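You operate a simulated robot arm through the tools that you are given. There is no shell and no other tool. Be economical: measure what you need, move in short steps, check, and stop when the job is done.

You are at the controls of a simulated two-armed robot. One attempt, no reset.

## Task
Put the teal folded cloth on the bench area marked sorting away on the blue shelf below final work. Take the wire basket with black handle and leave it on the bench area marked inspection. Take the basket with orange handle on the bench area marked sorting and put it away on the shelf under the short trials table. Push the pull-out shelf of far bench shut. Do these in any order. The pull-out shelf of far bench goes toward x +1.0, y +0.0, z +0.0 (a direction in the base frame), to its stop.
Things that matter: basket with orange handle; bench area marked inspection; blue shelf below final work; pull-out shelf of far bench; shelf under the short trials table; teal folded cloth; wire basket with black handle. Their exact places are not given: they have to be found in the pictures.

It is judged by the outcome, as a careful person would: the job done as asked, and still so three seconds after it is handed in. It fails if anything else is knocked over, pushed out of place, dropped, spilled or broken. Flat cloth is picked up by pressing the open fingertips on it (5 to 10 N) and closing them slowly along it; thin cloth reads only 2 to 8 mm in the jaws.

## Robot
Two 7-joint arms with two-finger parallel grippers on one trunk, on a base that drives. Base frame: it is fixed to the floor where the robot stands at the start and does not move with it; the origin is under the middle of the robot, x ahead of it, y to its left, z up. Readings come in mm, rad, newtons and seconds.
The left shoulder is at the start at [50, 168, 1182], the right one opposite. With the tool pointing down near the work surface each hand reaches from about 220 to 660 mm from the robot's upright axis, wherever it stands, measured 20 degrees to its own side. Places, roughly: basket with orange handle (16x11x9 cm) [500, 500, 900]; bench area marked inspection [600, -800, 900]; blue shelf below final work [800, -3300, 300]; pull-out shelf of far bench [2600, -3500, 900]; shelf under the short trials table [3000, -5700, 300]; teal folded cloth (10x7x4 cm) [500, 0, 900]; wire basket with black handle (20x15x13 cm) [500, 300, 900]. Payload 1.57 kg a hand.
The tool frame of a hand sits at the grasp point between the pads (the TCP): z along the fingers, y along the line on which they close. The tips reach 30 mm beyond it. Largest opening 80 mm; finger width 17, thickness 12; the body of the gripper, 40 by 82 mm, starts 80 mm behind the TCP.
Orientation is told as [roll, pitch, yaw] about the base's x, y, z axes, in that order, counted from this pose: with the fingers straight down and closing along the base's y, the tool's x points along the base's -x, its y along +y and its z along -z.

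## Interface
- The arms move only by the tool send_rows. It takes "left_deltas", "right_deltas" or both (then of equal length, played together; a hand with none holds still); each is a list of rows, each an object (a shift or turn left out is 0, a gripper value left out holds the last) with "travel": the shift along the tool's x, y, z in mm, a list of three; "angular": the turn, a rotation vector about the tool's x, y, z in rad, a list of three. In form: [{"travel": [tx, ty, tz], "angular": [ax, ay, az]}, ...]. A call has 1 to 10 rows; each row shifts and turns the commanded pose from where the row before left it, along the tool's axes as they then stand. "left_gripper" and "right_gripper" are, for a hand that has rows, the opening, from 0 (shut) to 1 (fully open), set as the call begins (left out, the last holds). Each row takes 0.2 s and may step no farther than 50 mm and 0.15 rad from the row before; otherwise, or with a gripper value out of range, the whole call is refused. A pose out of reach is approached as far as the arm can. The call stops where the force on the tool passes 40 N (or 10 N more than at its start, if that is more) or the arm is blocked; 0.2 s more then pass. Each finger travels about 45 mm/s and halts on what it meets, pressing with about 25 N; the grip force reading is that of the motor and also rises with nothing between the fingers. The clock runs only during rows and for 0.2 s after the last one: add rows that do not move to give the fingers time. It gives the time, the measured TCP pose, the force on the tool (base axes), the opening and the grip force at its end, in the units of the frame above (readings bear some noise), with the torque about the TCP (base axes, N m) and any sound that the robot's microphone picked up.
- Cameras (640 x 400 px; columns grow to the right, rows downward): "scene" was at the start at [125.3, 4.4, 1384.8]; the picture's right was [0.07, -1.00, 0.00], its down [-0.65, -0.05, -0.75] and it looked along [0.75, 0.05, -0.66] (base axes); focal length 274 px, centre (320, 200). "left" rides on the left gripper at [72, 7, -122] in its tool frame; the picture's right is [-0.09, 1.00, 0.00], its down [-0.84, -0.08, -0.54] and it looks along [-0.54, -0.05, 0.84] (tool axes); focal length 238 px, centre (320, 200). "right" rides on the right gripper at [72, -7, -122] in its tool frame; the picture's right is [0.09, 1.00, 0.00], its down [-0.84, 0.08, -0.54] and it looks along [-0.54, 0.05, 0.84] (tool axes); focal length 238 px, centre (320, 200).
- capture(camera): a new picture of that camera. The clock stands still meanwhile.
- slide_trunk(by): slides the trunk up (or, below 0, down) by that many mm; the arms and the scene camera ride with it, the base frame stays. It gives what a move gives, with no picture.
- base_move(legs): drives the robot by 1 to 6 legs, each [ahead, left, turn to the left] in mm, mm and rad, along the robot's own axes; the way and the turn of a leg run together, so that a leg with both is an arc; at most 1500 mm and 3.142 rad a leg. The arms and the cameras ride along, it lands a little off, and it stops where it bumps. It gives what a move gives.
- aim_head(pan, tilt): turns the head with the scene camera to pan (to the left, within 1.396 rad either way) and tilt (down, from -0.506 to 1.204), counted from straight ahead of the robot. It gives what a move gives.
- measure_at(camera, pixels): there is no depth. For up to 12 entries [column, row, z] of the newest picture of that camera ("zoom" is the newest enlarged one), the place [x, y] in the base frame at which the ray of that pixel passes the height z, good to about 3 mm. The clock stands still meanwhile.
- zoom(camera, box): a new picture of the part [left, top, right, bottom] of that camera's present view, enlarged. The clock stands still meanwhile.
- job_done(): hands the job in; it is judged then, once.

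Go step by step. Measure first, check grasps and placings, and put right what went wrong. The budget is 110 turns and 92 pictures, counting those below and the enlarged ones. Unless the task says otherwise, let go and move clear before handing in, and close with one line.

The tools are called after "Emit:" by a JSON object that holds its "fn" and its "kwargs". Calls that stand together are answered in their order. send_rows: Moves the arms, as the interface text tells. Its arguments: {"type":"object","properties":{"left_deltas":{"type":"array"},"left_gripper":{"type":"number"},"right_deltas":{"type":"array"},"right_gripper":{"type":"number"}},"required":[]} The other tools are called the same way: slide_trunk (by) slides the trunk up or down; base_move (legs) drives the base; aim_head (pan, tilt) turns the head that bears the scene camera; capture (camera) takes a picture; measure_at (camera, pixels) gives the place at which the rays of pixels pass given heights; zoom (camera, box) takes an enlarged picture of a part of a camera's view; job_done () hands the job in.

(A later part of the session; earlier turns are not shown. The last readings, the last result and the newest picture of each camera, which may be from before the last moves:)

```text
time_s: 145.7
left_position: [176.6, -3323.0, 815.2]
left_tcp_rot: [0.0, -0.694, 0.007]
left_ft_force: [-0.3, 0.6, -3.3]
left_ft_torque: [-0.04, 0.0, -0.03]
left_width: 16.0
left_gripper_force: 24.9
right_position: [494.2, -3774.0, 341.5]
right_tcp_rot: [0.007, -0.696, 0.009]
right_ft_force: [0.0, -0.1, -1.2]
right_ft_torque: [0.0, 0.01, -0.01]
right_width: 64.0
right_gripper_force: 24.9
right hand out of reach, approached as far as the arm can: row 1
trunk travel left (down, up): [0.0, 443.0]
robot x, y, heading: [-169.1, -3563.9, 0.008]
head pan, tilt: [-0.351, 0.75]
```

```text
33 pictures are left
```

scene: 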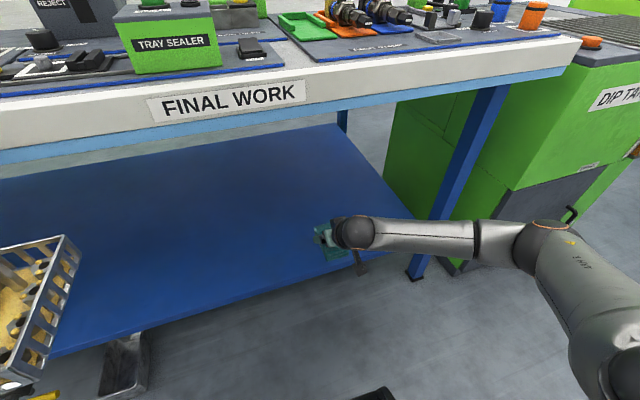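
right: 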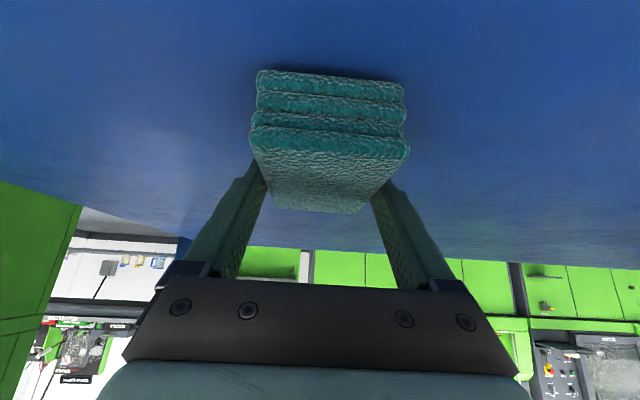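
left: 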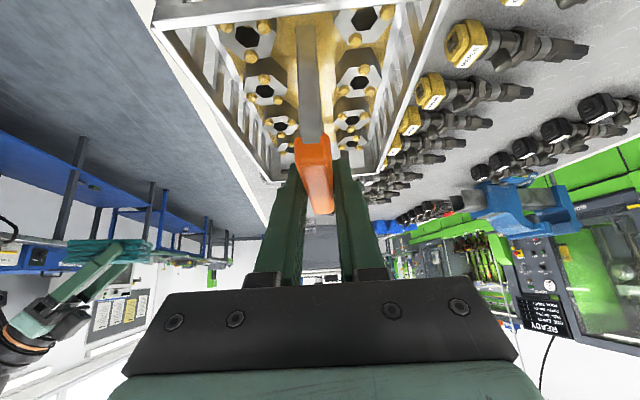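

The arm reached its limit at z≈341. I'll pull the hand back 50 mm and drive the base 45 mm forward (the left basket keeps about 35 mm from the bench edge), then lower again.

Emit:
{"fn": "send_rows", "kwargs": {"right_deltas": [{"travel": [19.1, 0, -16.1]}, {"travel": [19.1, 0, -16.1]}]}}

Emit:
{"fn": "base_move", "kwargs": {"legs": [[45, 0, 0]]}}

Emit:
{"fn": "send_rows", "kwargs": {"right_deltas": [{"travel": [3.2, 0, 3.83]}, {"travel": [3.2, 0, 3.83]}, {}]}}

```text
time_s: 146.3
left_position: [176.3, -3324.4, 814.5]
left_tcp_rot: [0.0, -0.698, 0.006]
left_ft_force: [0.0, -0.1, -4.2]
left_ft_torque: [0.0, -0.02, -0.02]
left_width: 15.9
left_gripper_force: 24.9
right_position: [444.0, -3774.8, 339.9]
right_tcp_rot: [0.005, -0.698, 0.007]
right_ft_force: [0.2, 0.6, -0.3]
right_ft_torque: [-0.02, 0.02, -0.01]
right_width: 64.1
right_gripper_force: 25.3
trunk travel left (down, up): [0.0, 443.0]
robot x, y, heading: [-169.6, -3566.1, 0.014]
head pan, tilt: [-0.351, 0.75]
```

```text
time_s: 147.2
left_position: [221.1, -3322.8, 814.4]
left_tcp_rot: [0.0, -0.694, 0.008]
left_ft_force: [-0.4, -1.1, -2.6]
left_ft_torque: [0.0, -0.04, -0.03]
left_width: 15.6
left_gripper_force: 25.1
right_position: [488.3, -3773.7, 341.7]
right_tcp_rot: [0.008, -0.697, 0.008]
right_ft_force: [-0.1, 0.3, -0.7]
right_ft_torque: [-0.01, 0.02, -0.01]
right_width: 64.1
right_gripper_force: 24.8
trunk travel left (down, up): [0.0, 443.0]
robot x, y, heading: [-123.9, -3565.0, 0.012]
head pan, tilt: [-0.351, 0.75]
```

```text
time_s: 148.0
left_position: [220.9, -3322.7, 815.7]
left_tcp_rot: [-0.002, -0.701, 0.009]
left_ft_force: [-0.5, 0.1, -2.5]
left_ft_torque: [0.0, 0.0, 0.02]
left_width: 15.8
left_gripper_force: 25.3
right_position: [489.4, -3773.3, 334.5]
right_tcp_rot: [0.006, -0.704, 0.009]
right_ft_force: [-4.6, -0.6, 23.1]
right_ft_torque: [-0.34, -0.01, 0.02]
right_width: 64.1
right_gripper_force: 24.5
trunk travel left (down, up): [0.0, 443.0]
robot x, y, heading: [-123.2, -3565.0, 0.013]
head pan, tilt: [-0.351, 0.75]
```

Contact at z≈335 (23 N), so the shelf is at about 302. I'll ease off 2 mm, open, and check.

Emit:
{"fn": "send_rows", "kwargs": {"right_deltas": [{"travel": [-1.3, 0, -1.5]}, {}]}}

Emit:
{"fn": "send_rows", "kwargs": {"right_deltas": [{}, {}, {}, {}], "right_gripper": 1}}

Emit:
{"fn": "capture", "kwargs": {"camera": "right"}}

```text
time_s: 148.6
left_position: [221.9, -3323.0, 814.2]
left_tcp_rot: [0.0, -0.698, 0.008]
left_ft_force: [-0.1, 0.3, -3.7]
left_ft_torque: [-0.01, 0.03, -0.01]
left_width: 16.0
left_gripper_force: 25.1
right_position: [489.2, -3774.4, 333.6]
right_tcp_rot: [0.004, -0.7, 0.008]
right_ft_force: [6.8, 0.3, 13.0]
right_ft_torque: [-0.12, -0.71, 0.06]
right_width: 64.2
right_gripper_force: 24.5
trunk travel left (down, up): [0.0, 443.0]
robot x, y, heading: [-123.5, -3563.5, 0.007]
head pan, tilt: [-0.351, 0.75]
```

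```text
time_s: 149.6
left_position: [219.9, -3324.7, 814.8]
left_tcp_rot: [-0.001, -0.696, 0.007]
left_ft_force: [0.4, -0.3, -3.6]
left_ft_torque: [0.01, 0.01, 0.03]
left_width: 15.6
left_gripper_force: 25.1
right_position: [488.6, -3773.6, 331.2]
right_tcp_rot: [0.004, -0.696, 0.007]
right_ft_force: [0.2, -0.1, -0.2]
right_ft_torque: [0.0, -0.03, 0.04]
right_width: 79.9
right_gripper_force: 0.0
trunk travel left (down, up): [0.0, 443.0]
robot x, y, heading: [-121.4, -3563.5, 0.008]
head pan, tilt: [-0.351, 0.75]
```

```text
32 pictures are left
```

right: 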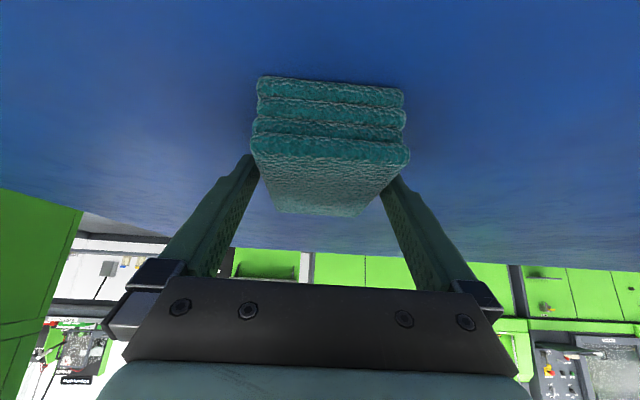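

The cloth rests flat on the blue shelf, with clearance to both fingers. I'll withdraw along the tool axis, then back the base out.

Emit:
{"fn": "send_rows", "kwargs": {"right_deltas": [{"travel": [0, 0, -25]}, {"travel": [0, 0, -40]}, {"travel": [0, 0, -40]}, {}]}}

Emit:
{"fn": "base_move", "kwargs": {"legs": [[-370, 0, 0]]}}

Emit:
{"fn": "aim_head", "kwargs": {"pan": -0.2, "tilt": 0.4}}

Emit:
{"fn": "capture", "kwargs": {"camera": "scene"}}

```text
time_s: 150.6
left_position: [221.2, -3323.4, 813.7]
left_tcp_rot: [0.0, -0.695, 0.007]
left_ft_force: [0.2, -0.2, -2.7]
left_ft_torque: [-0.03, 0.02, -0.01]
left_width: 15.8
left_gripper_force: 24.8
right_position: [421.3, -3777.3, 411.4]
right_tcp_rot: [0.004, -0.698, 0.006]
right_ft_force: [-0.2, -0.7, 0.8]
right_ft_torque: [-0.03, -0.01, -0.03]
right_width: 79.8
right_gripper_force: 0.1
trunk travel left (down, up): [0.0, 443.0]
robot x, y, heading: [-123.9, -3566.8, 0.009]
head pan, tilt: [-0.351, 0.75]
```

```text
time_s: 153.0
left_position: [-156.6, -3326.7, 813.3]
left_tcp_rot: [0.002, -0.696, 0.012]
left_ft_force: [-0.8, 0.0, -2.0]
left_ft_torque: [-0.01, -0.01, 0.0]
left_width: 16.0
left_gripper_force: 24.8
right_position: [43.0, -3778.4, 411.0]
right_tcp_rot: [0.007, -0.695, 0.011]
right_ft_force: [0.8, -0.3, -0.1]
right_ft_torque: [0.03, 0.04, 0.0]
right_width: 80.2
right_gripper_force: 0.0
trunk travel left (down, up): [0.0, 443.0]
robot x, y, heading: [-503.7, -3569.1, 0.006]
head pan, tilt: [-0.351, 0.75]
```

```text
time_s: 153.9
left_position: [-157.9, -3326.7, 814.9]
left_tcp_rot: [0.001, -0.697, 0.009]
left_ft_force: [0.3, 1.0, -2.4]
left_ft_torque: [0.01, 0.0, 0.01]
left_width: 15.7
left_gripper_force: 24.9
right_position: [42.6, -3778.8, 411.6]
right_tcp_rot: [0.006, -0.696, 0.01]
right_ft_force: [-0.1, 0.6, 0.0]
right_ft_torque: [-0.01, -0.02, 0.0]
right_width: 79.9
right_gripper_force: 0.0
trunk travel left (down, up): [0.0, 443.0]
robot x, y, heading: [-505.2, -3568.8, 0.012]
head pan, tilt: [-0.201, 0.4]
```

```text
31 pictures are left
```

scene: 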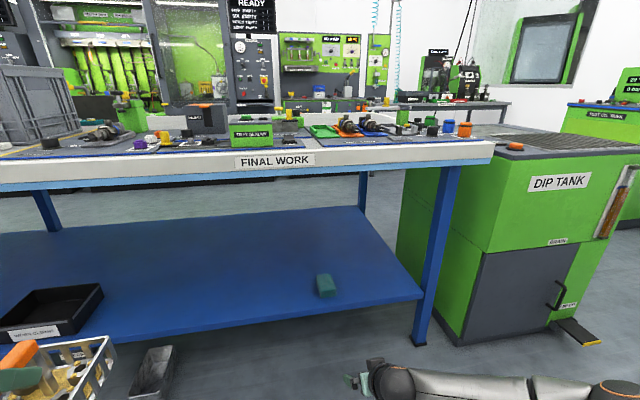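

The cloth sits on the blue shelf at (326,284). Now I'll raise the trunk and look to the right for a way to the far bench and the short trials table.

Emit:
{"fn": "slide_trunk", "kwargs": {"by": 350}}

Emit:
{"fn": "base_move", "kwargs": {"legs": [[0, -1000, 0]]}}

Emit:
{"fn": "aim_head", "kwargs": {"pan": -0.4, "tilt": 0.25}}

Emit:
{"fn": "capture", "kwargs": {"camera": "scene"}}

```text
time_s: 157.3
left_position: [-158.3, -3326.8, 1164.1]
left_tcp_rot: [0.0, -0.696, 0.012]
left_ft_force: [0.3, -1.0, -3.4]
left_ft_torque: [0.01, -0.02, -0.02]
left_width: 15.6
left_gripper_force: 24.7
right_position: [42.4, -3778.3, 761.2]
right_tcp_rot: [0.006, -0.694, 0.01]
right_ft_force: [0.8, -0.1, -0.3]
right_ft_torque: [-0.05, -0.02, 0.01]
right_width: 79.9
right_gripper_force: 0.1
trunk travel left (down, up): [-350.0, 93.0]
robot x, y, heading: [-503.8, -3567.4, 0.01]
head pan, tilt: [-0.201, 0.4]
```

```text
time_s: 162.4
left_position: [-144.2, -4305.9, 1162.9]
left_tcp_rot: [0.0, -0.697, 0.018]
left_ft_force: [-0.4, -0.8, -3.4]
left_ft_torque: [0.0, 0.01, -0.01]
left_width: 15.5
left_gripper_force: 25.1
right_position: [60.4, -4756.4, 761.4]
right_tcp_rot: [0.007, -0.697, 0.018]
right_ft_force: [0.0, 0.2, -0.2]
right_ft_torque: [0.0, -0.03, -0.03]
right_width: 80.0
right_gripper_force: 0.0
trunk travel left (down, up): [-350.0, 93.0]
robot x, y, heading: [-489.9, -4554.2, 0.019]
head pan, tilt: [-0.201, 0.4]
```

```text
time_s: 163.1
left_position: [-143.5, -4305.8, 1164.5]
left_tcp_rot: [0.0, -0.696, 0.017]
left_ft_force: [0.3, 0.4, -2.5]
left_ft_torque: [0.0, -0.01, -0.01]
left_width: 15.7
left_gripper_force: 25.3
right_position: [60.0, -4756.4, 761.7]
right_tcp_rot: [0.004, -0.697, 0.017]
right_ft_force: [-0.5, 0.4, -0.6]
right_ft_torque: [-0.01, 0.02, 0.02]
right_width: 79.9
right_gripper_force: 0.2
trunk travel left (down, up): [-350.0, 93.0]
robot x, y, heading: [-488.7, -4549.4, 0.02]
head pan, tilt: [-0.4, 0.25]
```

```text
30 pictures are left
```

scene: 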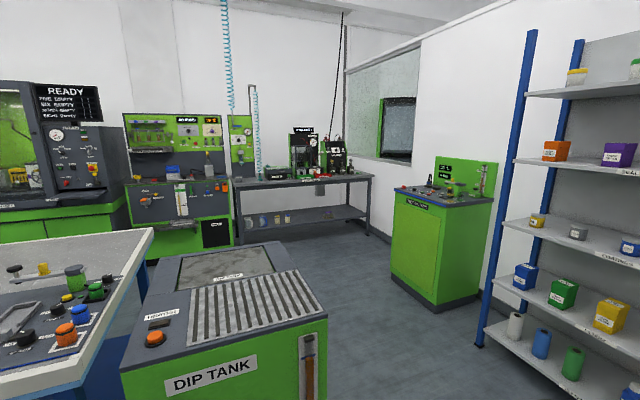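

I see the far green bench at (180,200), a gray table with a lower shelf at (300,195), and the passage between the dip tank and the green test cabinet (440,230). I'll measure these and zoom.

Emit:
{"fn": "measure_at", "kwargs": {"camera": "scene", "pixels": [[242, 243, 0], [367, 236, 0], [392, 272, 0], [437, 305, 0], [480, 345, 0], [328, 318, 850], [285, 242, 850], [155, 262, 0], [236, 184, 900], [371, 176, 900], [300, 222, 300], [230, 247, 0]]}}

Emit:
{"fn": "zoom", "kwargs": {"camera": "scene", "box": [110, 100, 400, 280]}}

```text
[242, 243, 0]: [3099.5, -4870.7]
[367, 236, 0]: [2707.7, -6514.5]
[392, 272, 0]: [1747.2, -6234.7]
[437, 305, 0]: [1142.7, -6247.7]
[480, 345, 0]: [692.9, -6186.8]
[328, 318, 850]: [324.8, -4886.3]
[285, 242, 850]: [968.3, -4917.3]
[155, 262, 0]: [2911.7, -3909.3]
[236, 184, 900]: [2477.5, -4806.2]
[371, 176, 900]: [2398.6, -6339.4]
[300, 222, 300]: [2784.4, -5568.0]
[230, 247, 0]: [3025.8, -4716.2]
```

```text
2.21 times, centred on (255, 190) of scene
```

zoom: 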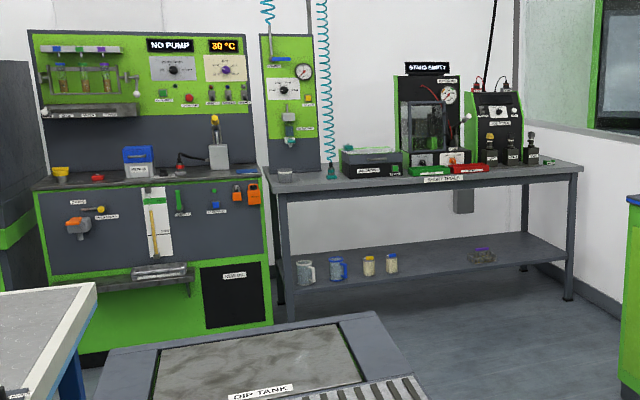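

The gray table bears the "SHORT TRIALS" label at zoom (445,178), with jars on its lower shelf. I'll drive around the dip tank into that area and look closer.

Emit:
{"fn": "base_move", "kwargs": {"legs": [[0, -980, -0.02], [1450, 0, 0]]}}

Emit:
{"fn": "aim_head", "kwargs": {"pan": 0.75, "tilt": 0.3}}

Emit:
{"fn": "capture", "kwargs": {"camera": "scene"}}

Emit:
{"fn": "aim_head", "kwargs": {"pan": 0.0, "tilt": 0.4}}

Emit:
{"fn": "capture", "kwargs": {"camera": "scene"}}

```text
time_s: 175.1
left_position: [1331.5, -5311.3, 1164.4]
left_tcp_rot: [0.0, -0.696, -0.012]
left_ft_force: [0.3, 0.5, -3.2]
left_ft_torque: [0.0, 0.01, -0.01]
left_width: 15.7
left_gripper_force: 25.0
right_position: [1522.9, -5768.1, 761.6]
right_tcp_rot: [0.005, -0.697, -0.011]
right_ft_force: [0.1, 0.0, -0.1]
right_ft_torque: [-0.04, 0.04, -0.01]
right_width: 80.1
right_gripper_force: 0.1
trunk travel left (down, up): [-350.0, 93.0]
robot x, y, heading: [982.8, -5545.4, -0.007]
head pan, tilt: [-0.4, 0.25]
```

```text
time_s: 176.5
left_position: [1331.3, -5310.1, 1165.1]
left_tcp_rot: [0.001, -0.697, -0.011]
left_ft_force: [-0.3, -0.1, -3.0]
left_ft_torque: [0.02, 0.01, 0.0]
left_width: 15.6
left_gripper_force: 25.1
right_position: [1522.6, -5767.4, 760.7]
right_tcp_rot: [0.007, -0.697, -0.011]
right_ft_force: [-0.2, -0.3, 0.1]
right_ft_torque: [-0.05, -0.05, 0.01]
right_width: 79.8
right_gripper_force: 0.1
trunk travel left (down, up): [-350.0, 93.0]
robot x, y, heading: [982.0, -5544.4, -0.009]
head pan, tilt: [0.75, 0.3]
```

```text
28 pictures are left
```

scene: 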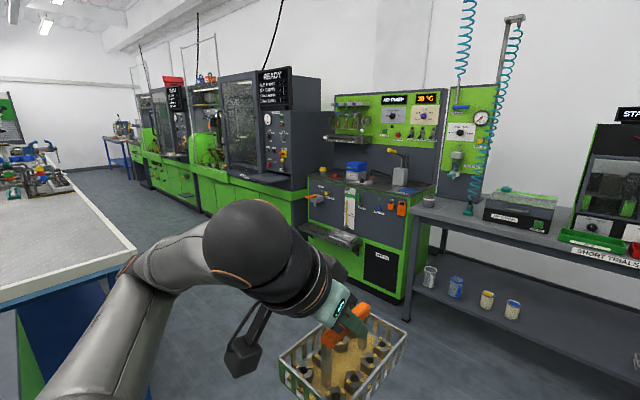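

```text
time_s: 177.6
left_position: [1331.7, -5311.5, 1164.5]
left_tcp_rot: [-0.001, -0.697, -0.011]
left_ft_force: [-0.6, -0.3, -2.9]
left_ft_torque: [0.03, 0.03, -0.02]
left_width: 15.6
left_gripper_force: 25.3
right_position: [1523.3, -5767.8, 760.9]
right_tcp_rot: [0.006, -0.696, -0.009]
right_ft_force: [0.2, -0.6, 1.2]
right_ft_torque: [-0.03, 0.0, 0.02]
right_width: 80.0
right_gripper_force: 0.0
trunk travel left (down, up): [-350.0, 93.0]
robot x, y, heading: [979.2, -5548.2, -0.009]
head pan, tilt: [0.0, 0.4]
```

```text
27 pictures are left
```

scene: 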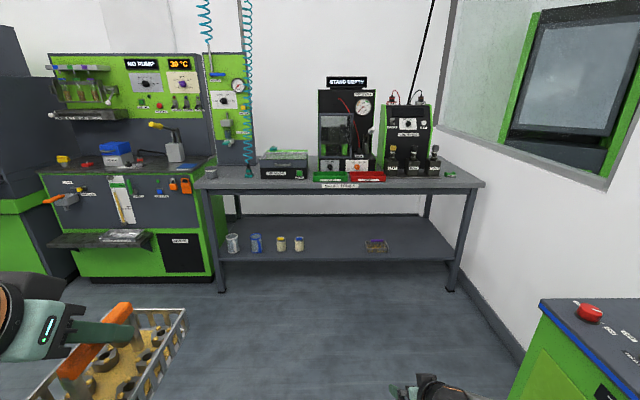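

The pull-out shelf is at (105,240) on the green bench. The trials-table shelf has jars at (232–300,243) and a dish at (377,246), with clear spots between them and to the right. I'll measure both.

Emit:
{"fn": "measure_at", "kwargs": {"camera": "scene", "pixels": [[340, 263, 300], [225, 262, 300], [448, 258, 300], [300, 251, 300], [377, 251, 300], [392, 249, 300], [340, 216, 300], [448, 290, 0], [222, 291, 0], [340, 187, 850], [410, 190, 850]]}}

Emit:
{"fn": "zoom", "kwargs": {"camera": "scene", "box": [200, 160, 500, 300]}}

Emit:
{"fn": "zoom", "kwargs": {"camera": "scene", "box": [20, 140, 240, 300]}}

Emit:
{"fn": "measure_at", "kwargs": {"camera": "scene", "pixels": [[50, 246, 600], [150, 246, 600], [50, 246, 700], [150, 246, 700], [50, 246, 500], [150, 246, 500], [85, 230, 600], [150, 230, 600], [80, 285, 0], [195, 282, 0], [40, 170, 900], [205, 168, 900]]}}

```text
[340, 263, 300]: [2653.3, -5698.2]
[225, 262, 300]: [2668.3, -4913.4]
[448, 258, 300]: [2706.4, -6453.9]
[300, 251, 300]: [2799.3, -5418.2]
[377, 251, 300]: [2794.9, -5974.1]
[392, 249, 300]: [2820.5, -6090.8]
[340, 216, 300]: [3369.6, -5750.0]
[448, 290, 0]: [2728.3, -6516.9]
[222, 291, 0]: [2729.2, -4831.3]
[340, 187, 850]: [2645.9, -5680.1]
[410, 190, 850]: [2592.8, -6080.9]
```

```text
2.13 times, centred on (350, 230) of scene
```

zoom: 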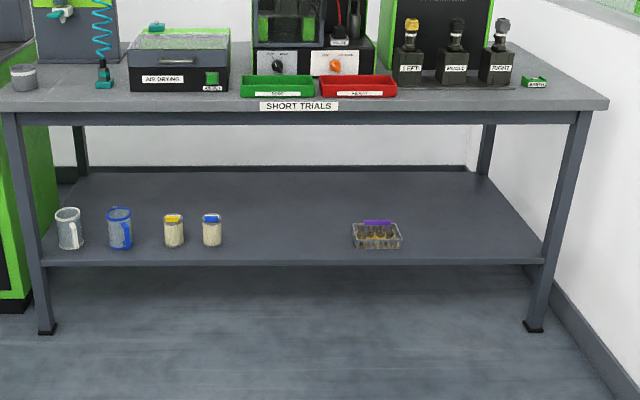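

```text
2.50 times, centred on (130, 220) of scene
```

zoom: 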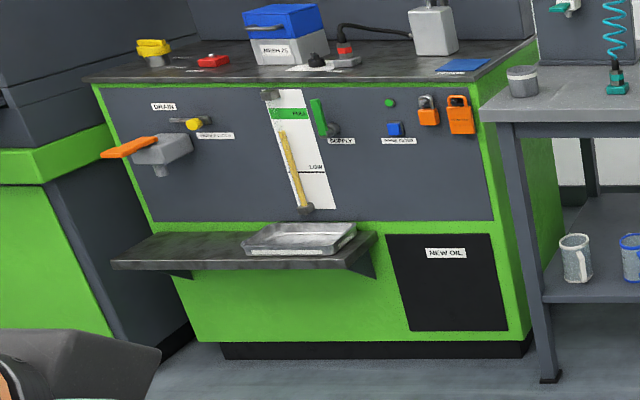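

```text
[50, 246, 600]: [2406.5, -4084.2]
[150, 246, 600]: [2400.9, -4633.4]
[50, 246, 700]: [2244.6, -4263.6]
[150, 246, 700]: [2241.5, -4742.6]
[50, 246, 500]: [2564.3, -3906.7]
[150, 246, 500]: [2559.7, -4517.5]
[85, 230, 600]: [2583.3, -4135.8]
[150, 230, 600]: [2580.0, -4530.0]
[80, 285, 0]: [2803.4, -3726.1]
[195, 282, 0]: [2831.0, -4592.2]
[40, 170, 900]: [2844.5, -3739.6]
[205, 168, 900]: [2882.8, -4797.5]
```

The basket can go at about (2800,-5620) between the jars (y≈-5418) and the dish (y≈-5974). First I'll raise and retract the empty right hand so it won't go under the table.

Emit:
{"fn": "send_rows", "kwargs": {"right_deltas": [{"travel": [-27.3, 0, -32.6]}, {"travel": [-27.3, 0, -32.6]}, {"travel": [-27.3, 0, -32.6]}, {"travel": [-27.3, 0, -32.6]}, {"travel": [-27.3, 0, -32.6]}, {"travel": [-27.3, 0, -32.6]}, {"travel": [-27.3, 0, -32.6]}, {"travel": [-27.3, 0, -32.6]}, {"travel": [30.6, 0, -25.7]}, {"travel": [30.6, 0, -25.7]}], "right_gripper": 0}}

Emit:
{"fn": "send_rows", "kwargs": {"right_deltas": [{"travel": [30.6, 0, -25.7]}, {"travel": [30.6, 0, -25.7]}, {"travel": [30.6, 0, -25.7]}]}}

Emit:
{"fn": "base_move", "kwargs": {"legs": [[850, 0, 0], [0, -250, 0.008]]}}

Emit:
{"fn": "aim_head", "kwargs": {"pan": 0.0, "tilt": 0.6}}

Emit:
{"fn": "capture", "kwargs": {"camera": "scene"}}

```text
time_s: 179.8
left_position: [1331.2, -5311.6, 1163.7]
left_tcp_rot: [0.0, -0.695, -0.01]
left_ft_force: [-0.2, 0.6, -2.6]
left_ft_torque: [0.02, 0.0, -0.05]
left_width: 15.8
left_gripper_force: 24.8
right_position: [1441.1, -5772.3, 1103.0]
right_tcp_rot: [0.005, -0.697, -0.01]
right_ft_force: [-0.1, -0.5, -0.2]
right_ft_torque: [-0.02, -0.01, -0.01]
right_width: 0.0
right_gripper_force: 21.5
trunk travel left (down, up): [-350.0, 93.0]
robot x, y, heading: [980.2, -5546.8, -0.009]
head pan, tilt: [0.0, 0.4]
```

```text
time_s: 180.6
left_position: [1331.6, -5312.7, 1163.6]
left_tcp_rot: [0.001, -0.697, -0.011]
left_ft_force: [-0.1, 0.5, -2.5]
left_ft_torque: [-0.03, 0.01, 0.0]
left_width: 15.9
left_gripper_force: 24.7
right_position: [1358.6, -5767.2, 1114.8]
right_tcp_rot: [0.006, -0.695, -0.01]
right_ft_force: [0.5, 0.2, 0.0]
right_ft_torque: [-0.01, -0.04, 0.02]
right_width: 0.1
right_gripper_force: 21.4
right hand out of reach, approached as far as the arm can: row 3
trunk travel left (down, up): [-350.0, 93.0]
robot x, y, heading: [982.3, -5546.3, -0.009]
head pan, tilt: [0.0, 0.4]
```

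```text
time_s: 186.4
left_position: [2167.1, -5563.0, 1164.0]
left_tcp_rot: [0.001, -0.696, 0.003]
left_ft_force: [-0.6, 0.0, -3.2]
left_ft_torque: [0.01, 0.04, 0.0]
left_width: 15.9
left_gripper_force: 25.3
right_position: [2201.2, -6018.0, 1114.8]
right_tcp_rot: [0.007, -0.695, 0.003]
right_ft_force: [-0.1, -0.4, -1.0]
right_ft_torque: [0.02, -0.02, 0.02]
right_width: 0.2
right_gripper_force: 21.2
trunk travel left (down, up): [-350.0, 93.0]
robot x, y, heading: [1820.7, -5799.4, 0.011]
head pan, tilt: [0.0, 0.4]
```

```text
time_s: 187.2
left_position: [2166.8, -5562.4, 1164.7]
left_tcp_rot: [0.0, -0.695, 0.002]
left_ft_force: [-0.2, -0.3, -3.1]
left_ft_torque: [0.01, 0.02, 0.01]
left_width: 15.9
left_gripper_force: 25.2
right_position: [2201.2, -6015.9, 1113.9]
right_tcp_rot: [0.005, -0.693, 0.004]
right_ft_force: [-0.4, -0.4, 0.2]
right_ft_torque: [0.01, -0.01, -0.02]
right_width: 0.0
right_gripper_force: 21.4
trunk travel left (down, up): [-350.0, 93.0]
robot x, y, heading: [1819.5, -5803.3, -0.0]
head pan, tilt: [0.0, 0.6]
```

```text
24 pictures are left
```

scene: 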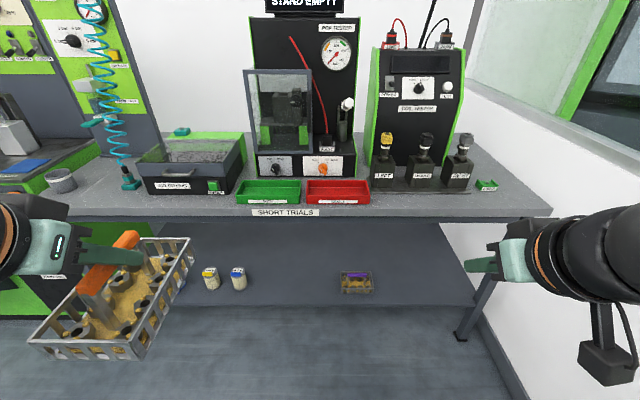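

Closer view: jar (238,280) and dish (357,283) on the shelf, front edge at row ≈305. Measuring, then lowering the trunk.

Emit:
{"fn": "measure_at", "kwargs": {"camera": "scene", "pixels": [[300, 305, 300], [300, 305, 270], [247, 289, 300], [341, 292, 300], [373, 292, 300], [247, 289, 270], [341, 292, 270], [300, 208, 850], [300, 216, 830], [460, 338, 0], [300, 222, 300]]}}

Emit:
{"fn": "slide_trunk", "kwargs": {"by": -350}}

Emit:
{"fn": "capture", "kwargs": {"camera": "scene"}}

```text
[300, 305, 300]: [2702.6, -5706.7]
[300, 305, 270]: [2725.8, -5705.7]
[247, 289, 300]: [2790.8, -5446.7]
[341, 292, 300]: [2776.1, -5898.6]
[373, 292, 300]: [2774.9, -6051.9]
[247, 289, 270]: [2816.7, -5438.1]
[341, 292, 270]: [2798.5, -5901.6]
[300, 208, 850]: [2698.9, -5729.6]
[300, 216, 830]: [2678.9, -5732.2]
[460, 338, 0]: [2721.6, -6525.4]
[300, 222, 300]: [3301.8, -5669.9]
```

```text
time_s: 190.6
left_position: [2167.0, -5561.8, 814.2]
left_tcp_rot: [0.001, -0.696, 0.001]
left_ft_force: [0.1, 0.2, -1.8]
left_ft_torque: [0.02, 0.02, 0.03]
left_width: 15.9
left_gripper_force: 25.1
right_position: [2200.3, -6017.5, 764.2]
right_tcp_rot: [0.007, -0.695, 0.002]
right_ft_force: [-0.2, 0.3, -0.6]
right_ft_torque: [0.0, 0.01, -0.01]
right_width: 0.0
right_gripper_force: 21.0
trunk travel left (down, up): [0.0, 443.0]
robot x, y, heading: [1820.8, -5805.0, 0.006]
head pan, tilt: [0.0, 0.6]
```

```text
23 pictures are left
```

scene: 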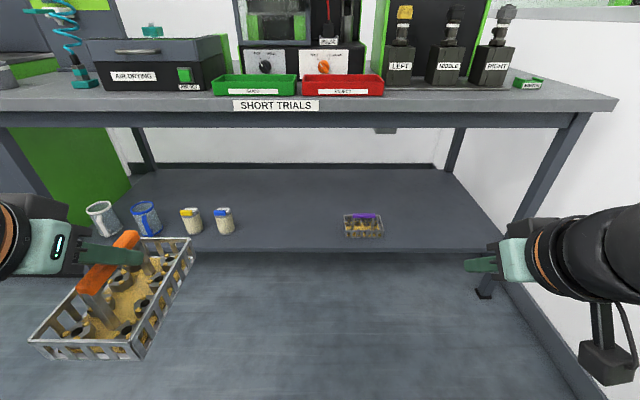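

I'll lower the left hand with the basket to z≈480 while extending it and shifting toward y -5650. This is all still in front of the table.

Emit:
{"fn": "send_rows", "kwargs": {"left_deltas": [{"travel": [11.6, -11, 44.9]}, {"travel": [11.6, -11, 44.9]}, {"travel": [11.6, -11, 44.9]}, {"travel": [11.6, -11, 44.9]}, {"travel": [11.6, -11, 44.9]}, {"travel": [11.6, -11, 44.9]}, {"travel": [11.6, -11, 44.9]}, {"travel": [11.6, -11, 44.9]}, {}]}}

Emit:
{"fn": "base_move", "kwargs": {"legs": [[380, -20, 0]]}}

Emit:
{"fn": "aim_head", "kwargs": {"pan": 0.2, "tilt": 0.65}}

Emit:
{"fn": "capture", "kwargs": {"camera": "scene"}}

```text
time_s: 192.6
left_position: [2336.7, -5650.7, 482.4]
left_tcp_rot: [0.001, -0.697, 0.002]
left_ft_force: [0.4, -0.3, -3.4]
left_ft_torque: [-0.07, 0.02, 0.01]
left_width: 15.8
left_gripper_force: 24.7
left hand out of reach, approached as far as the arm can: row 1
right_position: [2201.4, -6018.5, 763.9]
right_tcp_rot: [0.004, -0.695, 0.005]
right_ft_force: [-1.5, 0.6, 0.3]
right_ft_torque: [0.01, 0.06, -0.03]
right_width: 0.0
right_gripper_force: 21.1
trunk travel left (down, up): [0.0, 443.0]
robot x, y, heading: [1817.4, -5801.0, 0.006]
head pan, tilt: [0.0, 0.6]
```

```text
time_s: 195.0
left_position: [2712.6, -5670.4, 482.6]
left_tcp_rot: [0.0, -0.695, 0.0]
left_ft_force: [-0.2, 0.0, -3.0]
left_ft_torque: [0.01, 0.0, -0.01]
left_width: 15.8
left_gripper_force: 24.7
right_position: [2577.5, -6035.3, 764.8]
right_tcp_rot: [0.006, -0.695, 0.002]
right_ft_force: [-1.2, 0.5, 0.6]
right_ft_torque: [0.04, 0.01, 0.02]
right_width: 0.1
right_gripper_force: 21.3
trunk travel left (down, up): [0.0, 443.0]
robot x, y, heading: [2197.0, -5821.4, 0.0]
head pan, tilt: [0.0, 0.6]
```

```text
time_s: 195.7
left_position: [2713.4, -5670.4, 483.3]
left_tcp_rot: [-0.001, -0.697, -0.001]
left_ft_force: [0.1, 0.3, -3.7]
left_ft_torque: [0.01, 0.0, 0.02]
left_width: 15.8
left_gripper_force: 24.9
right_position: [2577.4, -6036.9, 766.8]
right_tcp_rot: [0.004, -0.694, -0.002]
right_ft_force: [0.2, 0.3, 0.4]
right_ft_torque: [0.01, 0.0, 0.01]
right_width: 0.0
right_gripper_force: 21.7
trunk travel left (down, up): [0.0, 443.0]
robot x, y, heading: [2198.3, -5822.4, 0.007]
head pan, tilt: [0.201, 0.649]
```

```text
22 pictures are left
```

scene: 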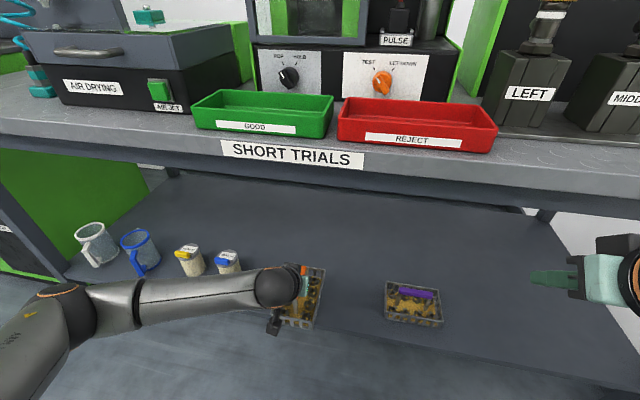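

The basket is between the jar (228,262) and the dish (413,302), with room. I'll extend 95 mm and lower to z≈395.

Emit:
{"fn": "send_rows", "kwargs": {"left_deltas": [{"travel": [-24.5, 0, 20.5]}, {"travel": [-24.5, 0, 20.5]}, {"travel": [-24.5, 0, 20.5]}, {"travel": [25.7, 0, 30.6]}, {"travel": [25.7, 0, 30.6]}, {"travel": [3.2, 0, 3.8]}, {}]}}

Emit:
{"fn": "capture", "kwargs": {"camera": "left"}}

Emit:
{"fn": "zoom", "kwargs": {"camera": "scene", "box": [150, 200, 470, 400]}}

```text
time_s: 197.3
left_position: [2810.6, -5671.5, 398.5]
left_tcp_rot: [-0.001, -0.696, -0.001]
left_ft_force: [0.0, 0.6, -2.3]
left_ft_torque: [-0.01, -0.02, 0.0]
left_width: 15.7
left_gripper_force: 24.8
right_position: [2577.2, -6036.2, 765.9]
right_tcp_rot: [0.005, -0.694, 0.0]
right_ft_force: [-0.2, 0.2, 0.3]
right_ft_torque: [0.01, -0.04, 0.01]
right_width: 0.0
right_gripper_force: 21.1
trunk travel left (down, up): [0.0, 443.0]
robot x, y, heading: [2197.0, -5822.2, -0.002]
head pan, tilt: [0.201, 0.649]
```

```text
21 pictures are left
```

left: 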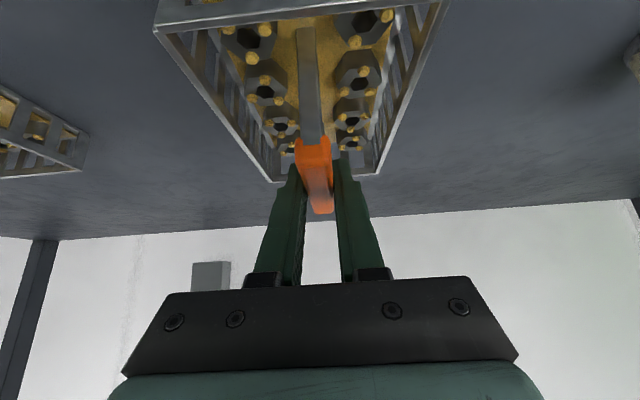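

```text
2.00 times, centred on (310, 300) of scene
```

zoom: 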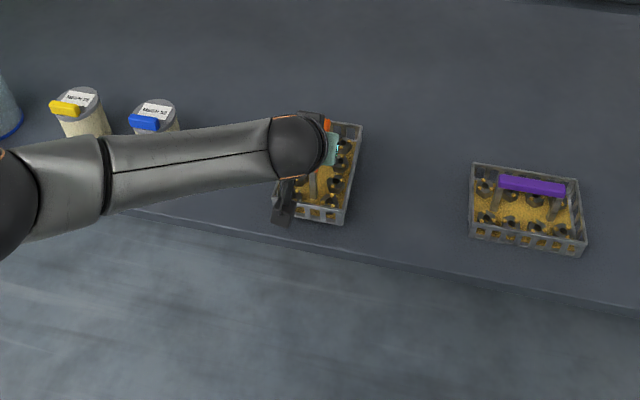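

Everything is clear. I'll extend 25 mm more for margin from the front edge, then lower in small steps to contact.

Emit:
{"fn": "send_rows", "kwargs": {"left_deltas": [{"travel": [-19.1, 0, 16.1]}, {"travel": [5.1, 0, 6.1]}, {"travel": [2.6, 0, 3.1]}, {}]}}

Emit:
{"fn": "send_rows", "kwargs": {"left_deltas": [{"travel": [1.9, 0, 2.3]}, {}]}}

Emit:
{"fn": "send_rows", "kwargs": {"left_deltas": [{"travel": [1.9, 0, 2.3]}, {}]}}

```text
time_s: 198.3
left_position: [2832.7, -5671.5, 386.5]
left_tcp_rot: [0.0, -0.696, 0.0]
left_ft_force: [0.5, -0.3, -2.8]
left_ft_torque: [0.02, 0.01, 0.0]
left_width: 15.5
left_gripper_force: 25.2
right_position: [2577.1, -6036.5, 764.7]
right_tcp_rot: [0.006, -0.695, 0.0]
right_ft_force: [0.0, 0.0, 0.3]
right_ft_torque: [0.01, -0.03, 0.02]
right_width: 0.0
right_gripper_force: 21.4
trunk travel left (down, up): [0.0, 443.0]
robot x, y, heading: [2200.2, -5819.8, 0.003]
head pan, tilt: [0.201, 0.649]
```

```text
time_s: 198.9
left_position: [2833.3, -5670.8, 383.1]
left_tcp_rot: [0.001, -0.697, 0.0]
left_ft_force: [-0.3, 0.1, -3.3]
left_ft_torque: [0.01, 0.0, 0.01]
left_width: 15.6
left_gripper_force: 25.0
right_position: [2577.2, -6035.4, 765.1]
right_tcp_rot: [0.006, -0.694, 0.0]
right_ft_force: [-0.5, -0.3, 0.9]
right_ft_torque: [0.01, -0.02, 0.0]
right_width: 0.0
right_gripper_force: 21.1
trunk travel left (down, up): [0.0, 443.0]
robot x, y, heading: [2196.2, -5818.2, 0.003]
head pan, tilt: [0.201, 0.649]
```

```text
time_s: 199.5
left_position: [2833.4, -5671.8, 379.1]
left_tcp_rot: [-0.001, -0.696, 0.0]
left_ft_force: [-0.3, 0.5, -3.7]
left_ft_torque: [0.0, 0.01, 0.01]
left_width: 15.9
left_gripper_force: 24.8
right_position: [2576.8, -6037.0, 766.4]
right_tcp_rot: [0.004, -0.693, 0.0]
right_ft_force: [0.4, 0.3, -0.5]
right_ft_torque: [-0.01, -0.01, -0.04]
right_width: 0.0
right_gripper_force: 21.5
trunk travel left (down, up): [0.0, 443.0]
robot x, y, heading: [2192.7, -5825.1, -0.002]
head pan, tilt: [0.201, 0.649]
```

Still free-hanging (-3.7 N). Continuing down in 3 mm steps.

Emit:
{"fn": "send_rows", "kwargs": {"left_deltas": [{"travel": [1.9, 0, 2.3]}, {}]}}

Emit:
{"fn": "send_rows", "kwargs": {"left_deltas": [{"travel": [1.3, 0, 1.5]}, {}]}}

Emit:
{"fn": "send_rows", "kwargs": {"left_deltas": [{"travel": [1.3, 0, 1.5]}, {}]}}

```text
time_s: 200.1
left_position: [2833.0, -5671.4, 378.6]
left_tcp_rot: [0.0, -0.697, 0.0]
left_ft_force: [-1.4, 0.6, 1.3]
left_ft_torque: [-0.03, -0.2, 0.0]
left_width: 15.8
left_gripper_force: 25.6
right_position: [2577.5, -6036.6, 765.3]
right_tcp_rot: [0.005, -0.694, 0.0]
right_ft_force: [0.5, -0.1, 0.6]
right_ft_torque: [0.04, 0.01, 0.02]
right_width: 0.0
right_gripper_force: 21.2
trunk travel left (down, up): [0.0, 443.0]
robot x, y, heading: [2196.4, -5818.5, 0.001]
head pan, tilt: [0.201, 0.649]
```

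```text
time_s: 200.7
left_position: [2835.0, -5671.3, 376.8]
left_tcp_rot: [0.002, -0.702, 0.001]
left_ft_force: [-4.3, 0.6, 13.5]
left_ft_torque: [0.04, -0.06, -0.04]
left_width: 15.9
left_gripper_force: 25.1
right_position: [2576.3, -6037.5, 766.3]
right_tcp_rot: [0.008, -0.696, 0.0]
right_ft_force: [-0.5, 0.0, 0.6]
right_ft_torque: [0.01, 0.0, 0.02]
right_width: 0.0
right_gripper_force: 21.2
trunk travel left (down, up): [0.0, 443.0]
robot x, y, heading: [2200.0, -5820.3, -0.002]
head pan, tilt: [0.201, 0.649]
```

```text
time_s: 201.3
left_position: [2834.3, -5671.3, 375.9]
left_tcp_rot: [0.0, -0.7, -0.003]
left_ft_force: [0.2, 0.7, 16.9]
left_ft_torque: [0.03, 0.01, 0.03]
left_width: 15.6
left_gripper_force: 24.9
right_position: [2576.9, -6036.4, 766.4]
right_tcp_rot: [0.007, -0.695, 0.0]
right_ft_force: [-0.7, -1.4, 0.2]
right_ft_torque: [0.0, -0.03, -0.03]
right_width: 0.2
right_gripper_force: 21.5
trunk travel left (down, up): [0.0, 443.0]
robot x, y, heading: [2197.0, -5820.5, 0.002]
head pan, tilt: [0.201, 0.649]
```

Seated (16.9 N). I'll ease up, open to about 55 mm, and withdraw along the tool axis.

Emit:
{"fn": "send_rows", "kwargs": {"left_deltas": [{"travel": [-0.6, 0, -0.8]}, {}]}}

Emit:
{"fn": "send_rows", "kwargs": {"left_deltas": [{}, {}, {}, {}], "left_gripper": 0.7}}

Emit:
{"fn": "send_rows", "kwargs": {"left_deltas": [{"travel": [0, 0, -20]}, {"travel": [0, 0, -40]}, {"travel": [0, 0, -40]}, {}]}}

Emit:
{"fn": "capture", "kwargs": {"camera": "left"}}

```text
time_s: 201.9
left_position: [2833.9, -5672.2, 376.0]
left_tcp_rot: [0.002, -0.699, -0.002]
left_ft_force: [5.4, -1.1, 10.0]
left_ft_torque: [0.01, -0.59, -0.03]
left_width: 15.7
left_gripper_force: 25.3
right_position: [2576.7, -6035.5, 766.3]
right_tcp_rot: [0.007, -0.697, -0.001]
right_ft_force: [0.6, 0.4, 0.4]
right_ft_torque: [-0.02, -0.01, 0.01]
right_width: 0.0
right_gripper_force: 21.0
trunk travel left (down, up): [0.0, 443.0]
robot x, y, heading: [2197.4, -5824.3, -0.003]
head pan, tilt: [0.201, 0.649]
```

```text
time_s: 202.9
left_position: [2834.2, -5671.9, 373.3]
left_tcp_rot: [0.001, -0.696, -0.001]
left_ft_force: [0.3, -0.5, -0.6]
left_ft_torque: [-0.02, 0.0, 0.01]
left_width: 56.0
left_gripper_force: 0.0
right_position: [2576.6, -6035.7, 764.1]
right_tcp_rot: [0.004, -0.695, -0.001]
right_ft_force: [-0.6, 0.2, 0.0]
right_ft_torque: [0.0, -0.04, 0.01]
right_width: 0.0
right_gripper_force: 21.5
trunk travel left (down, up): [0.0, 443.0]
robot x, y, heading: [2196.7, -5822.9, 0.002]
head pan, tilt: [0.201, 0.649]
```

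```text
time_s: 203.9
left_position: [2771.5, -5670.7, 452.7]
left_tcp_rot: [0.0, -0.697, 0.001]
left_ft_force: [0.5, 0.6, -0.1]
left_ft_torque: [0.0, -0.02, 0.0]
left_width: 55.9
left_gripper_force: 0.1
right_position: [2577.2, -6037.3, 766.3]
right_tcp_rot: [0.005, -0.694, -0.001]
right_ft_force: [0.3, -0.3, -0.1]
right_ft_torque: [-0.02, 0.01, 0.0]
right_width: 0.0
right_gripper_force: 21.3
trunk travel left (down, up): [0.0, 443.0]
robot x, y, heading: [2196.7, -5819.9, -0.001]
head pan, tilt: [0.201, 0.649]
```

```text
19 pictures are left
```

left: 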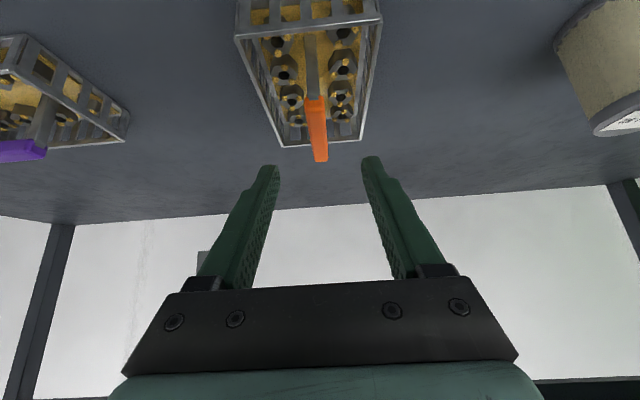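

The basket sits upright on the shelf, clear of its neighbours. I'll back out, raise the trunk, and move toward the far bench to find the pull-out shelf.

Emit:
{"fn": "base_move", "kwargs": {"legs": [[-550, 0, 0]]}}

Emit:
{"fn": "slide_trunk", "kwargs": {"by": 350}}

Emit:
{"fn": "base_move", "kwargs": {"legs": [[0, 900, 0]]}}

Emit:
{"fn": "aim_head", "kwargs": {"pan": 0.65, "tilt": 0.35}}

Emit:
{"fn": "capture", "kwargs": {"camera": "scene"}}

```text
time_s: 207.0
left_position: [2234.8, -5672.4, 451.5]
left_tcp_rot: [0.0, -0.697, -0.003]
left_ft_force: [0.0, 0.0, 0.1]
left_ft_torque: [0.02, 0.03, 0.04]
left_width: 56.0
left_gripper_force: 0.0
right_position: [2041.2, -6038.3, 766.8]
right_tcp_rot: [0.005, -0.695, -0.002]
right_ft_force: [0.9, -0.4, 0.6]
right_ft_torque: [-0.03, 0.02, 0.01]
right_width: 0.2
right_gripper_force: 21.3
trunk travel left (down, up): [0.0, 443.0]
robot x, y, heading: [1659.8, -5822.9, -0.003]
head pan, tilt: [0.201, 0.649]
```

```text
time_s: 210.5
left_position: [2235.6, -5671.7, 802.2]
left_tcp_rot: [0.0, -0.695, -0.004]
left_ft_force: [-0.7, 0.2, -0.2]
left_ft_torque: [0.01, -0.01, -0.01]
left_width: 56.1
left_gripper_force: 0.0
right_position: [2040.2, -6038.5, 1115.3]
right_tcp_rot: [0.005, -0.695, -0.001]
right_ft_force: [-1.7, 0.3, -0.2]
right_ft_torque: [-0.01, -0.01, 0.02]
right_width: 0.0
right_gripper_force: 21.8
trunk travel left (down, up): [-350.0, 93.0]
robot x, y, heading: [1663.0, -5820.7, -0.001]
head pan, tilt: [0.201, 0.649]
```

```text
time_s: 215.2
left_position: [2240.8, -4785.9, 801.8]
left_tcp_rot: [0.0, -0.696, -0.01]
left_ft_force: [0.5, -0.3, 0.8]
left_ft_torque: [0.02, 0.0, -0.01]
left_width: 55.9
left_gripper_force: 0.1
right_position: [2042.1, -5149.5, 1115.5]
right_tcp_rot: [0.005, -0.694, -0.007]
right_ft_force: [-0.3, -0.2, 0.3]
right_ft_torque: [0.0, -0.03, 0.01]
right_width: 0.0
right_gripper_force: 21.5
trunk travel left (down, up): [-350.0, 93.0]
robot x, y, heading: [1663.3, -4929.5, -0.007]
head pan, tilt: [0.201, 0.649]
```

```text
time_s: 216.1
left_position: [2240.0, -4785.9, 801.4]
left_tcp_rot: [0.002, -0.698, -0.01]
left_ft_force: [0.3, 0.0, -0.5]
left_ft_torque: [-0.01, 0.03, -0.01]
left_width: 55.9
left_gripper_force: 0.1
right_position: [2042.5, -5149.2, 1114.9]
right_tcp_rot: [0.005, -0.695, -0.009]
right_ft_force: [0.3, 0.2, 1.3]
right_ft_torque: [0.0, -0.03, -0.03]
right_width: 0.0
right_gripper_force: 21.4
trunk travel left (down, up): [-350.0, 93.0]
robot x, y, heading: [1664.5, -4931.9, -0.011]
head pan, tilt: [0.649, 0.351]
```

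```text
18 pictures are left
```

scene: 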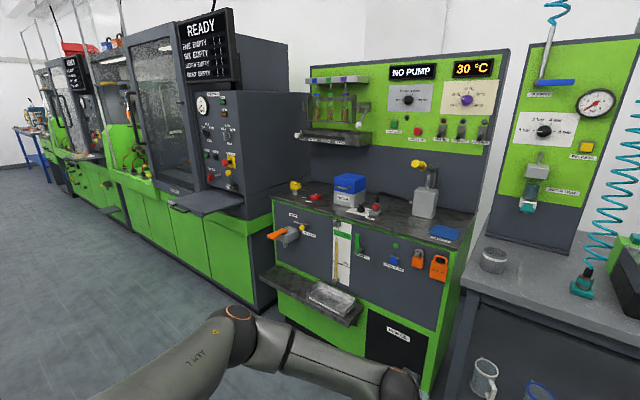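

A dark slab sticks out of the READY machine's bench at (205,202), near the expected height and place. I'll zoom on it.

Emit:
{"fn": "zoom", "kwargs": {"camera": "scene", "box": [130, 150, 290, 260]}}

Emit:
{"fn": "measure_at", "kwargs": {"camera": "scene", "pixels": [[166, 203, 880], [202, 216, 880], [244, 206, 880], [205, 190, 880], [166, 203, 950], [202, 216, 950], [262, 312, 0], [205, 283, 0], [272, 212, 880]]}}

```text
3.64 times, centred on (210, 205) of scene
```

zoom: 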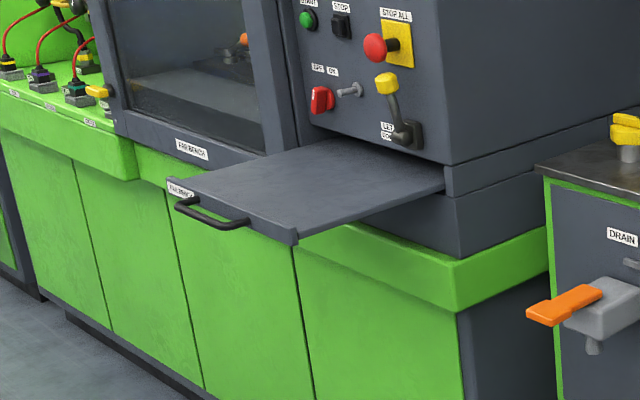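

```text
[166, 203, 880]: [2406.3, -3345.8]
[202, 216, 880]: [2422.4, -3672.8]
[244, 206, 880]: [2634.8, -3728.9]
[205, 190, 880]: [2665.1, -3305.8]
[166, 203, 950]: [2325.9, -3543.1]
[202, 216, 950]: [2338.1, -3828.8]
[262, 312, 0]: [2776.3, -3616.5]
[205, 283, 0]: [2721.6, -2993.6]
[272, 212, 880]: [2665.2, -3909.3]
```

It is labelled FAR BENCH, with a handle on its front face at x≈2400, y≈-3346…-3673. I'll drive alongside, close the left gripper and set its tool near horizontal for pushing.

Emit:
{"fn": "base_move", "kwargs": {"legs": [[0, 1250, 0.01]]}}

Emit:
{"fn": "send_rows", "kwargs": {"left_deltas": [{"travel": [30.6, 0, -25.7], "angular": [0, -0.1, 0]}, {"travel": [30, 0, -25], "angular": [0, -0.12, 0]}, {"travel": [20, 0, -30], "angular": [0, -0.12, 0]}, {"travel": [0, 0, -20], "angular": [0, -0.12, 0]}, {"angular": [0, -0.12, 0]}, {"angular": [0, -0.12, 0]}, {}], "left_gripper": 0}}

Emit:
{"fn": "aim_head", "kwargs": {"pan": 0.2, "tilt": 0.55}}

Emit:
{"fn": "capture", "kwargs": {"camera": "scene"}}

```text
time_s: 222.5
left_position: [2234.3, -3500.1, 802.6]
left_tcp_rot: [-0.001, -0.698, 0.011]
left_ft_force: [-0.7, -0.1, 0.3]
left_ft_torque: [0.0, -0.01, 0.0]
left_width: 55.6
left_gripper_force: 0.1
right_position: [2044.2, -3869.0, 1115.2]
right_tcp_rot: [0.006, -0.694, 0.012]
right_ft_force: [-0.4, 0.3, -1.0]
right_ft_torque: [-0.01, 0.0, -0.01]
right_width: 0.2
right_gripper_force: 21.3
trunk travel left (down, up): [-350.0, 93.0]
robot x, y, heading: [1659.1, -3659.5, 0.016]
head pan, tilt: [0.649, 0.351]
```

```text
time_s: 224.1
left_position: [2111.3, -3625.0, 896.2]
left_tcp_rot: [0.006, -1.396, 0.014]
left_ft_force: [0.2, 0.1, 0.2]
left_ft_torque: [-0.01, 0.0, -0.01]
left_width: 0.0
left_gripper_force: 20.9
left hand out of reach, approached as far as the arm can: row 2, 3, 4, 5, 6
right_position: [2043.2, -3868.6, 1115.5]
right_tcp_rot: [0.005, -0.696, 0.013]
right_ft_force: [-0.4, -1.0, -0.2]
right_ft_torque: [-0.01, 0.01, 0.0]
right_width: 0.0
right_gripper_force: 20.9
trunk travel left (down, up): [-350.0, 93.0]
robot x, y, heading: [1662.9, -3659.4, 0.012]
head pan, tilt: [0.649, 0.351]
```

```text
time_s: 225.0
left_position: [2112.2, -3623.5, 895.7]
left_tcp_rot: [0.006, -1.392, 0.011]
left_ft_force: [0.0, -1.0, -0.1]
left_ft_torque: [-0.02, -0.03, 0.01]
left_width: 0.0
left_gripper_force: 21.5
right_position: [2042.3, -3868.8, 1115.3]
right_tcp_rot: [0.006, -0.693, 0.013]
right_ft_force: [0.6, 0.0, -0.1]
right_ft_torque: [-0.02, -0.01, 0.02]
right_width: 0.0
right_gripper_force: 21.6
trunk travel left (down, up): [-350.0, 93.0]
robot x, y, heading: [1657.6, -3655.7, 0.014]
head pan, tilt: [0.201, 0.55]
```

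```text
16 pictures are left
```

scene: 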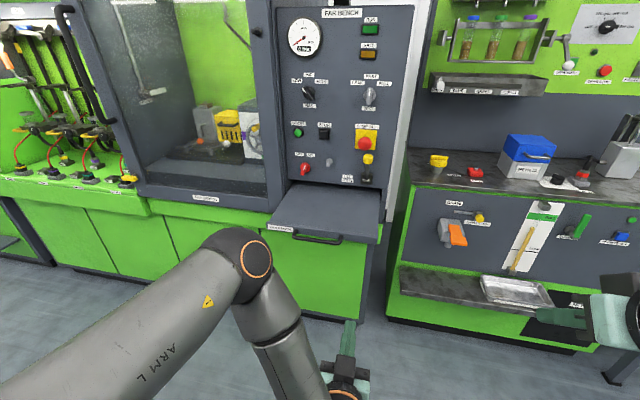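

The hand is near horizontal. The slab's front corners are (267,228) and (380,243); I'll measure them to triangulate the height.

Emit:
{"fn": "zoom", "kwargs": {"camera": "scene", "box": [240, 170, 420, 290]}}

Emit:
{"fn": "measure_at", "kwargs": {"camera": "scene", "pixels": [[380, 238, 880], [380, 238, 920], [380, 238, 950], [268, 225, 880], [268, 225, 920], [268, 225, 950], [316, 239, 880], [316, 239, 920], [380, 192, 920], [290, 186, 920]]}}

```text
3.33 times, centred on (330, 230) of scene
```

zoom: 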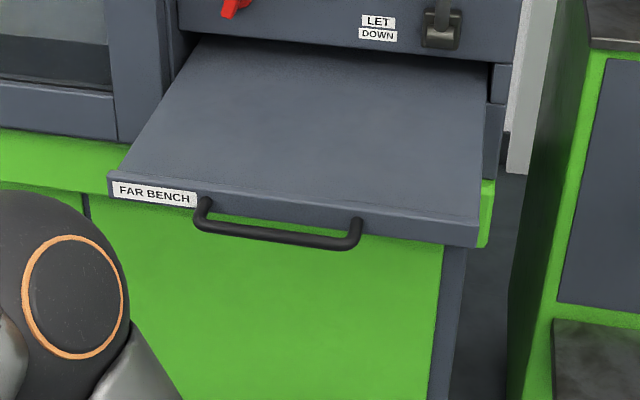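

```text
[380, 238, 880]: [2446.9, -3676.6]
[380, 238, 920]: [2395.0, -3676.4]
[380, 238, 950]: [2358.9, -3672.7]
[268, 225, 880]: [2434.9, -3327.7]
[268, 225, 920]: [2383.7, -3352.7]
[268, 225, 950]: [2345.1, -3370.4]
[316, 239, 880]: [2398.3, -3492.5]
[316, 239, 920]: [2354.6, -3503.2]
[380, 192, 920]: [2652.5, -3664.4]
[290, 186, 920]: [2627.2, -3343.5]
```

The slab top is at z≈880, its front face at x≈2435 and the handle spans y≈-3445…-3580. I'll push on the plain face right of the handle, at y≈-3625, z≈866. First I lower 25 mm and drive 240 mm closer.

Emit:
{"fn": "send_rows", "kwargs": {"left_deltas": [{"travel": [24.6, 0, 4.4]}, {}]}}

Emit:
{"fn": "base_move", "kwargs": {"legs": [[240, 0, -0.013]]}}

Emit:
{"fn": "aim_head", "kwargs": {"pan": 0.0, "tilt": 0.75}}

Emit:
{"fn": "capture", "kwargs": {"camera": "scene"}}

Emit:
{"fn": "capture", "kwargs": {"camera": "left"}}

```text
time_s: 225.6
left_position: [2108.0, -3636.8, 884.5]
left_tcp_rot: [0.006, -1.393, 0.011]
left_ft_force: [-1.0, 0.2, 0.0]
left_ft_torque: [-0.01, 0.02, 0.02]
left_width: 0.0
left_gripper_force: 21.6
left hand out of reach, approached as far as the arm can: row 1
right_position: [2043.3, -3869.4, 1115.6]
right_tcp_rot: [0.005, -0.696, 0.013]
right_ft_force: [-0.7, 0.2, -0.2]
right_ft_torque: [-0.02, 0.04, 0.03]
right_width: 0.0
right_gripper_force: 21.4
trunk travel left (down, up): [-350.0, 93.0]
robot x, y, heading: [1658.4, -3656.2, 0.013]
head pan, tilt: [0.201, 0.55]
```

```text
time_s: 227.4
left_position: [2352.8, -3643.5, 883.8]
left_tcp_rot: [0.005, -1.391, -0.009]
left_ft_force: [-0.6, 0.4, -0.4]
left_ft_torque: [0.03, 0.0, 0.03]
left_width: 0.0
left_gripper_force: 21.5
right_position: [2283.0, -3874.3, 1115.3]
right_tcp_rot: [0.004, -0.694, -0.004]
right_ft_force: [-0.3, -0.1, -0.6]
right_ft_torque: [0.01, 0.03, 0.01]
right_width: 0.0
right_gripper_force: 21.2
trunk travel left (down, up): [-350.0, 93.0]
robot x, y, heading: [1903.7, -3651.6, -0.002]
head pan, tilt: [0.201, 0.55]
```

```text
time_s: 228.1
left_position: [2352.3, -3644.5, 883.9]
left_tcp_rot: [0.005, -1.392, -0.008]
left_ft_force: [-0.4, 0.0, -0.2]
left_ft_torque: [0.03, -0.01, 0.03]
left_width: 0.3
left_gripper_force: 21.0
right_position: [2283.1, -3874.6, 1114.7]
right_tcp_rot: [0.006, -0.693, -0.007]
right_ft_force: [-0.6, 0.0, -1.0]
right_ft_torque: [0.01, -0.01, 0.01]
right_width: 0.1
right_gripper_force: 21.3
trunk travel left (down, up): [-350.0, 93.0]
robot x, y, heading: [1901.7, -3655.3, -0.006]
head pan, tilt: [0.0, 0.75]
```

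```text
14 pictures are left
```

scene: 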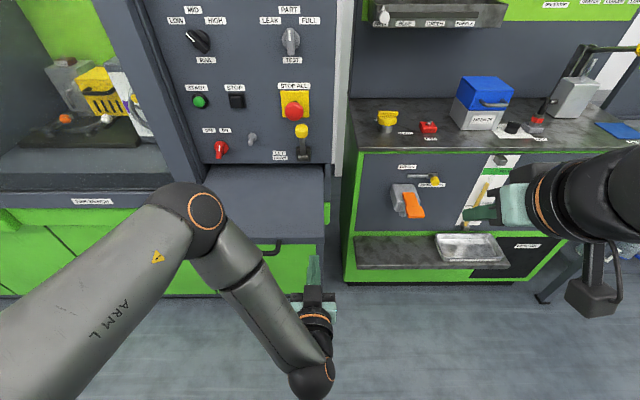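

```text
13 pictures are left
```

left: 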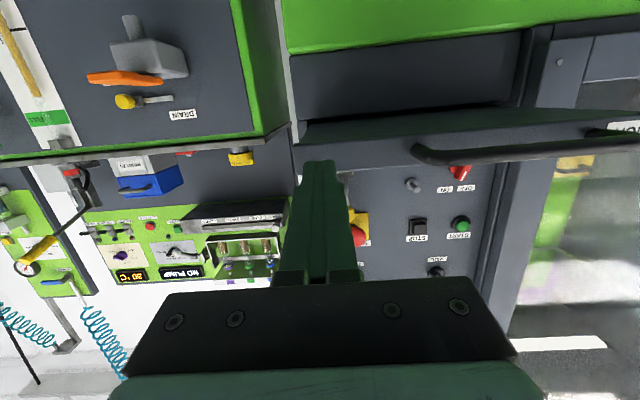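

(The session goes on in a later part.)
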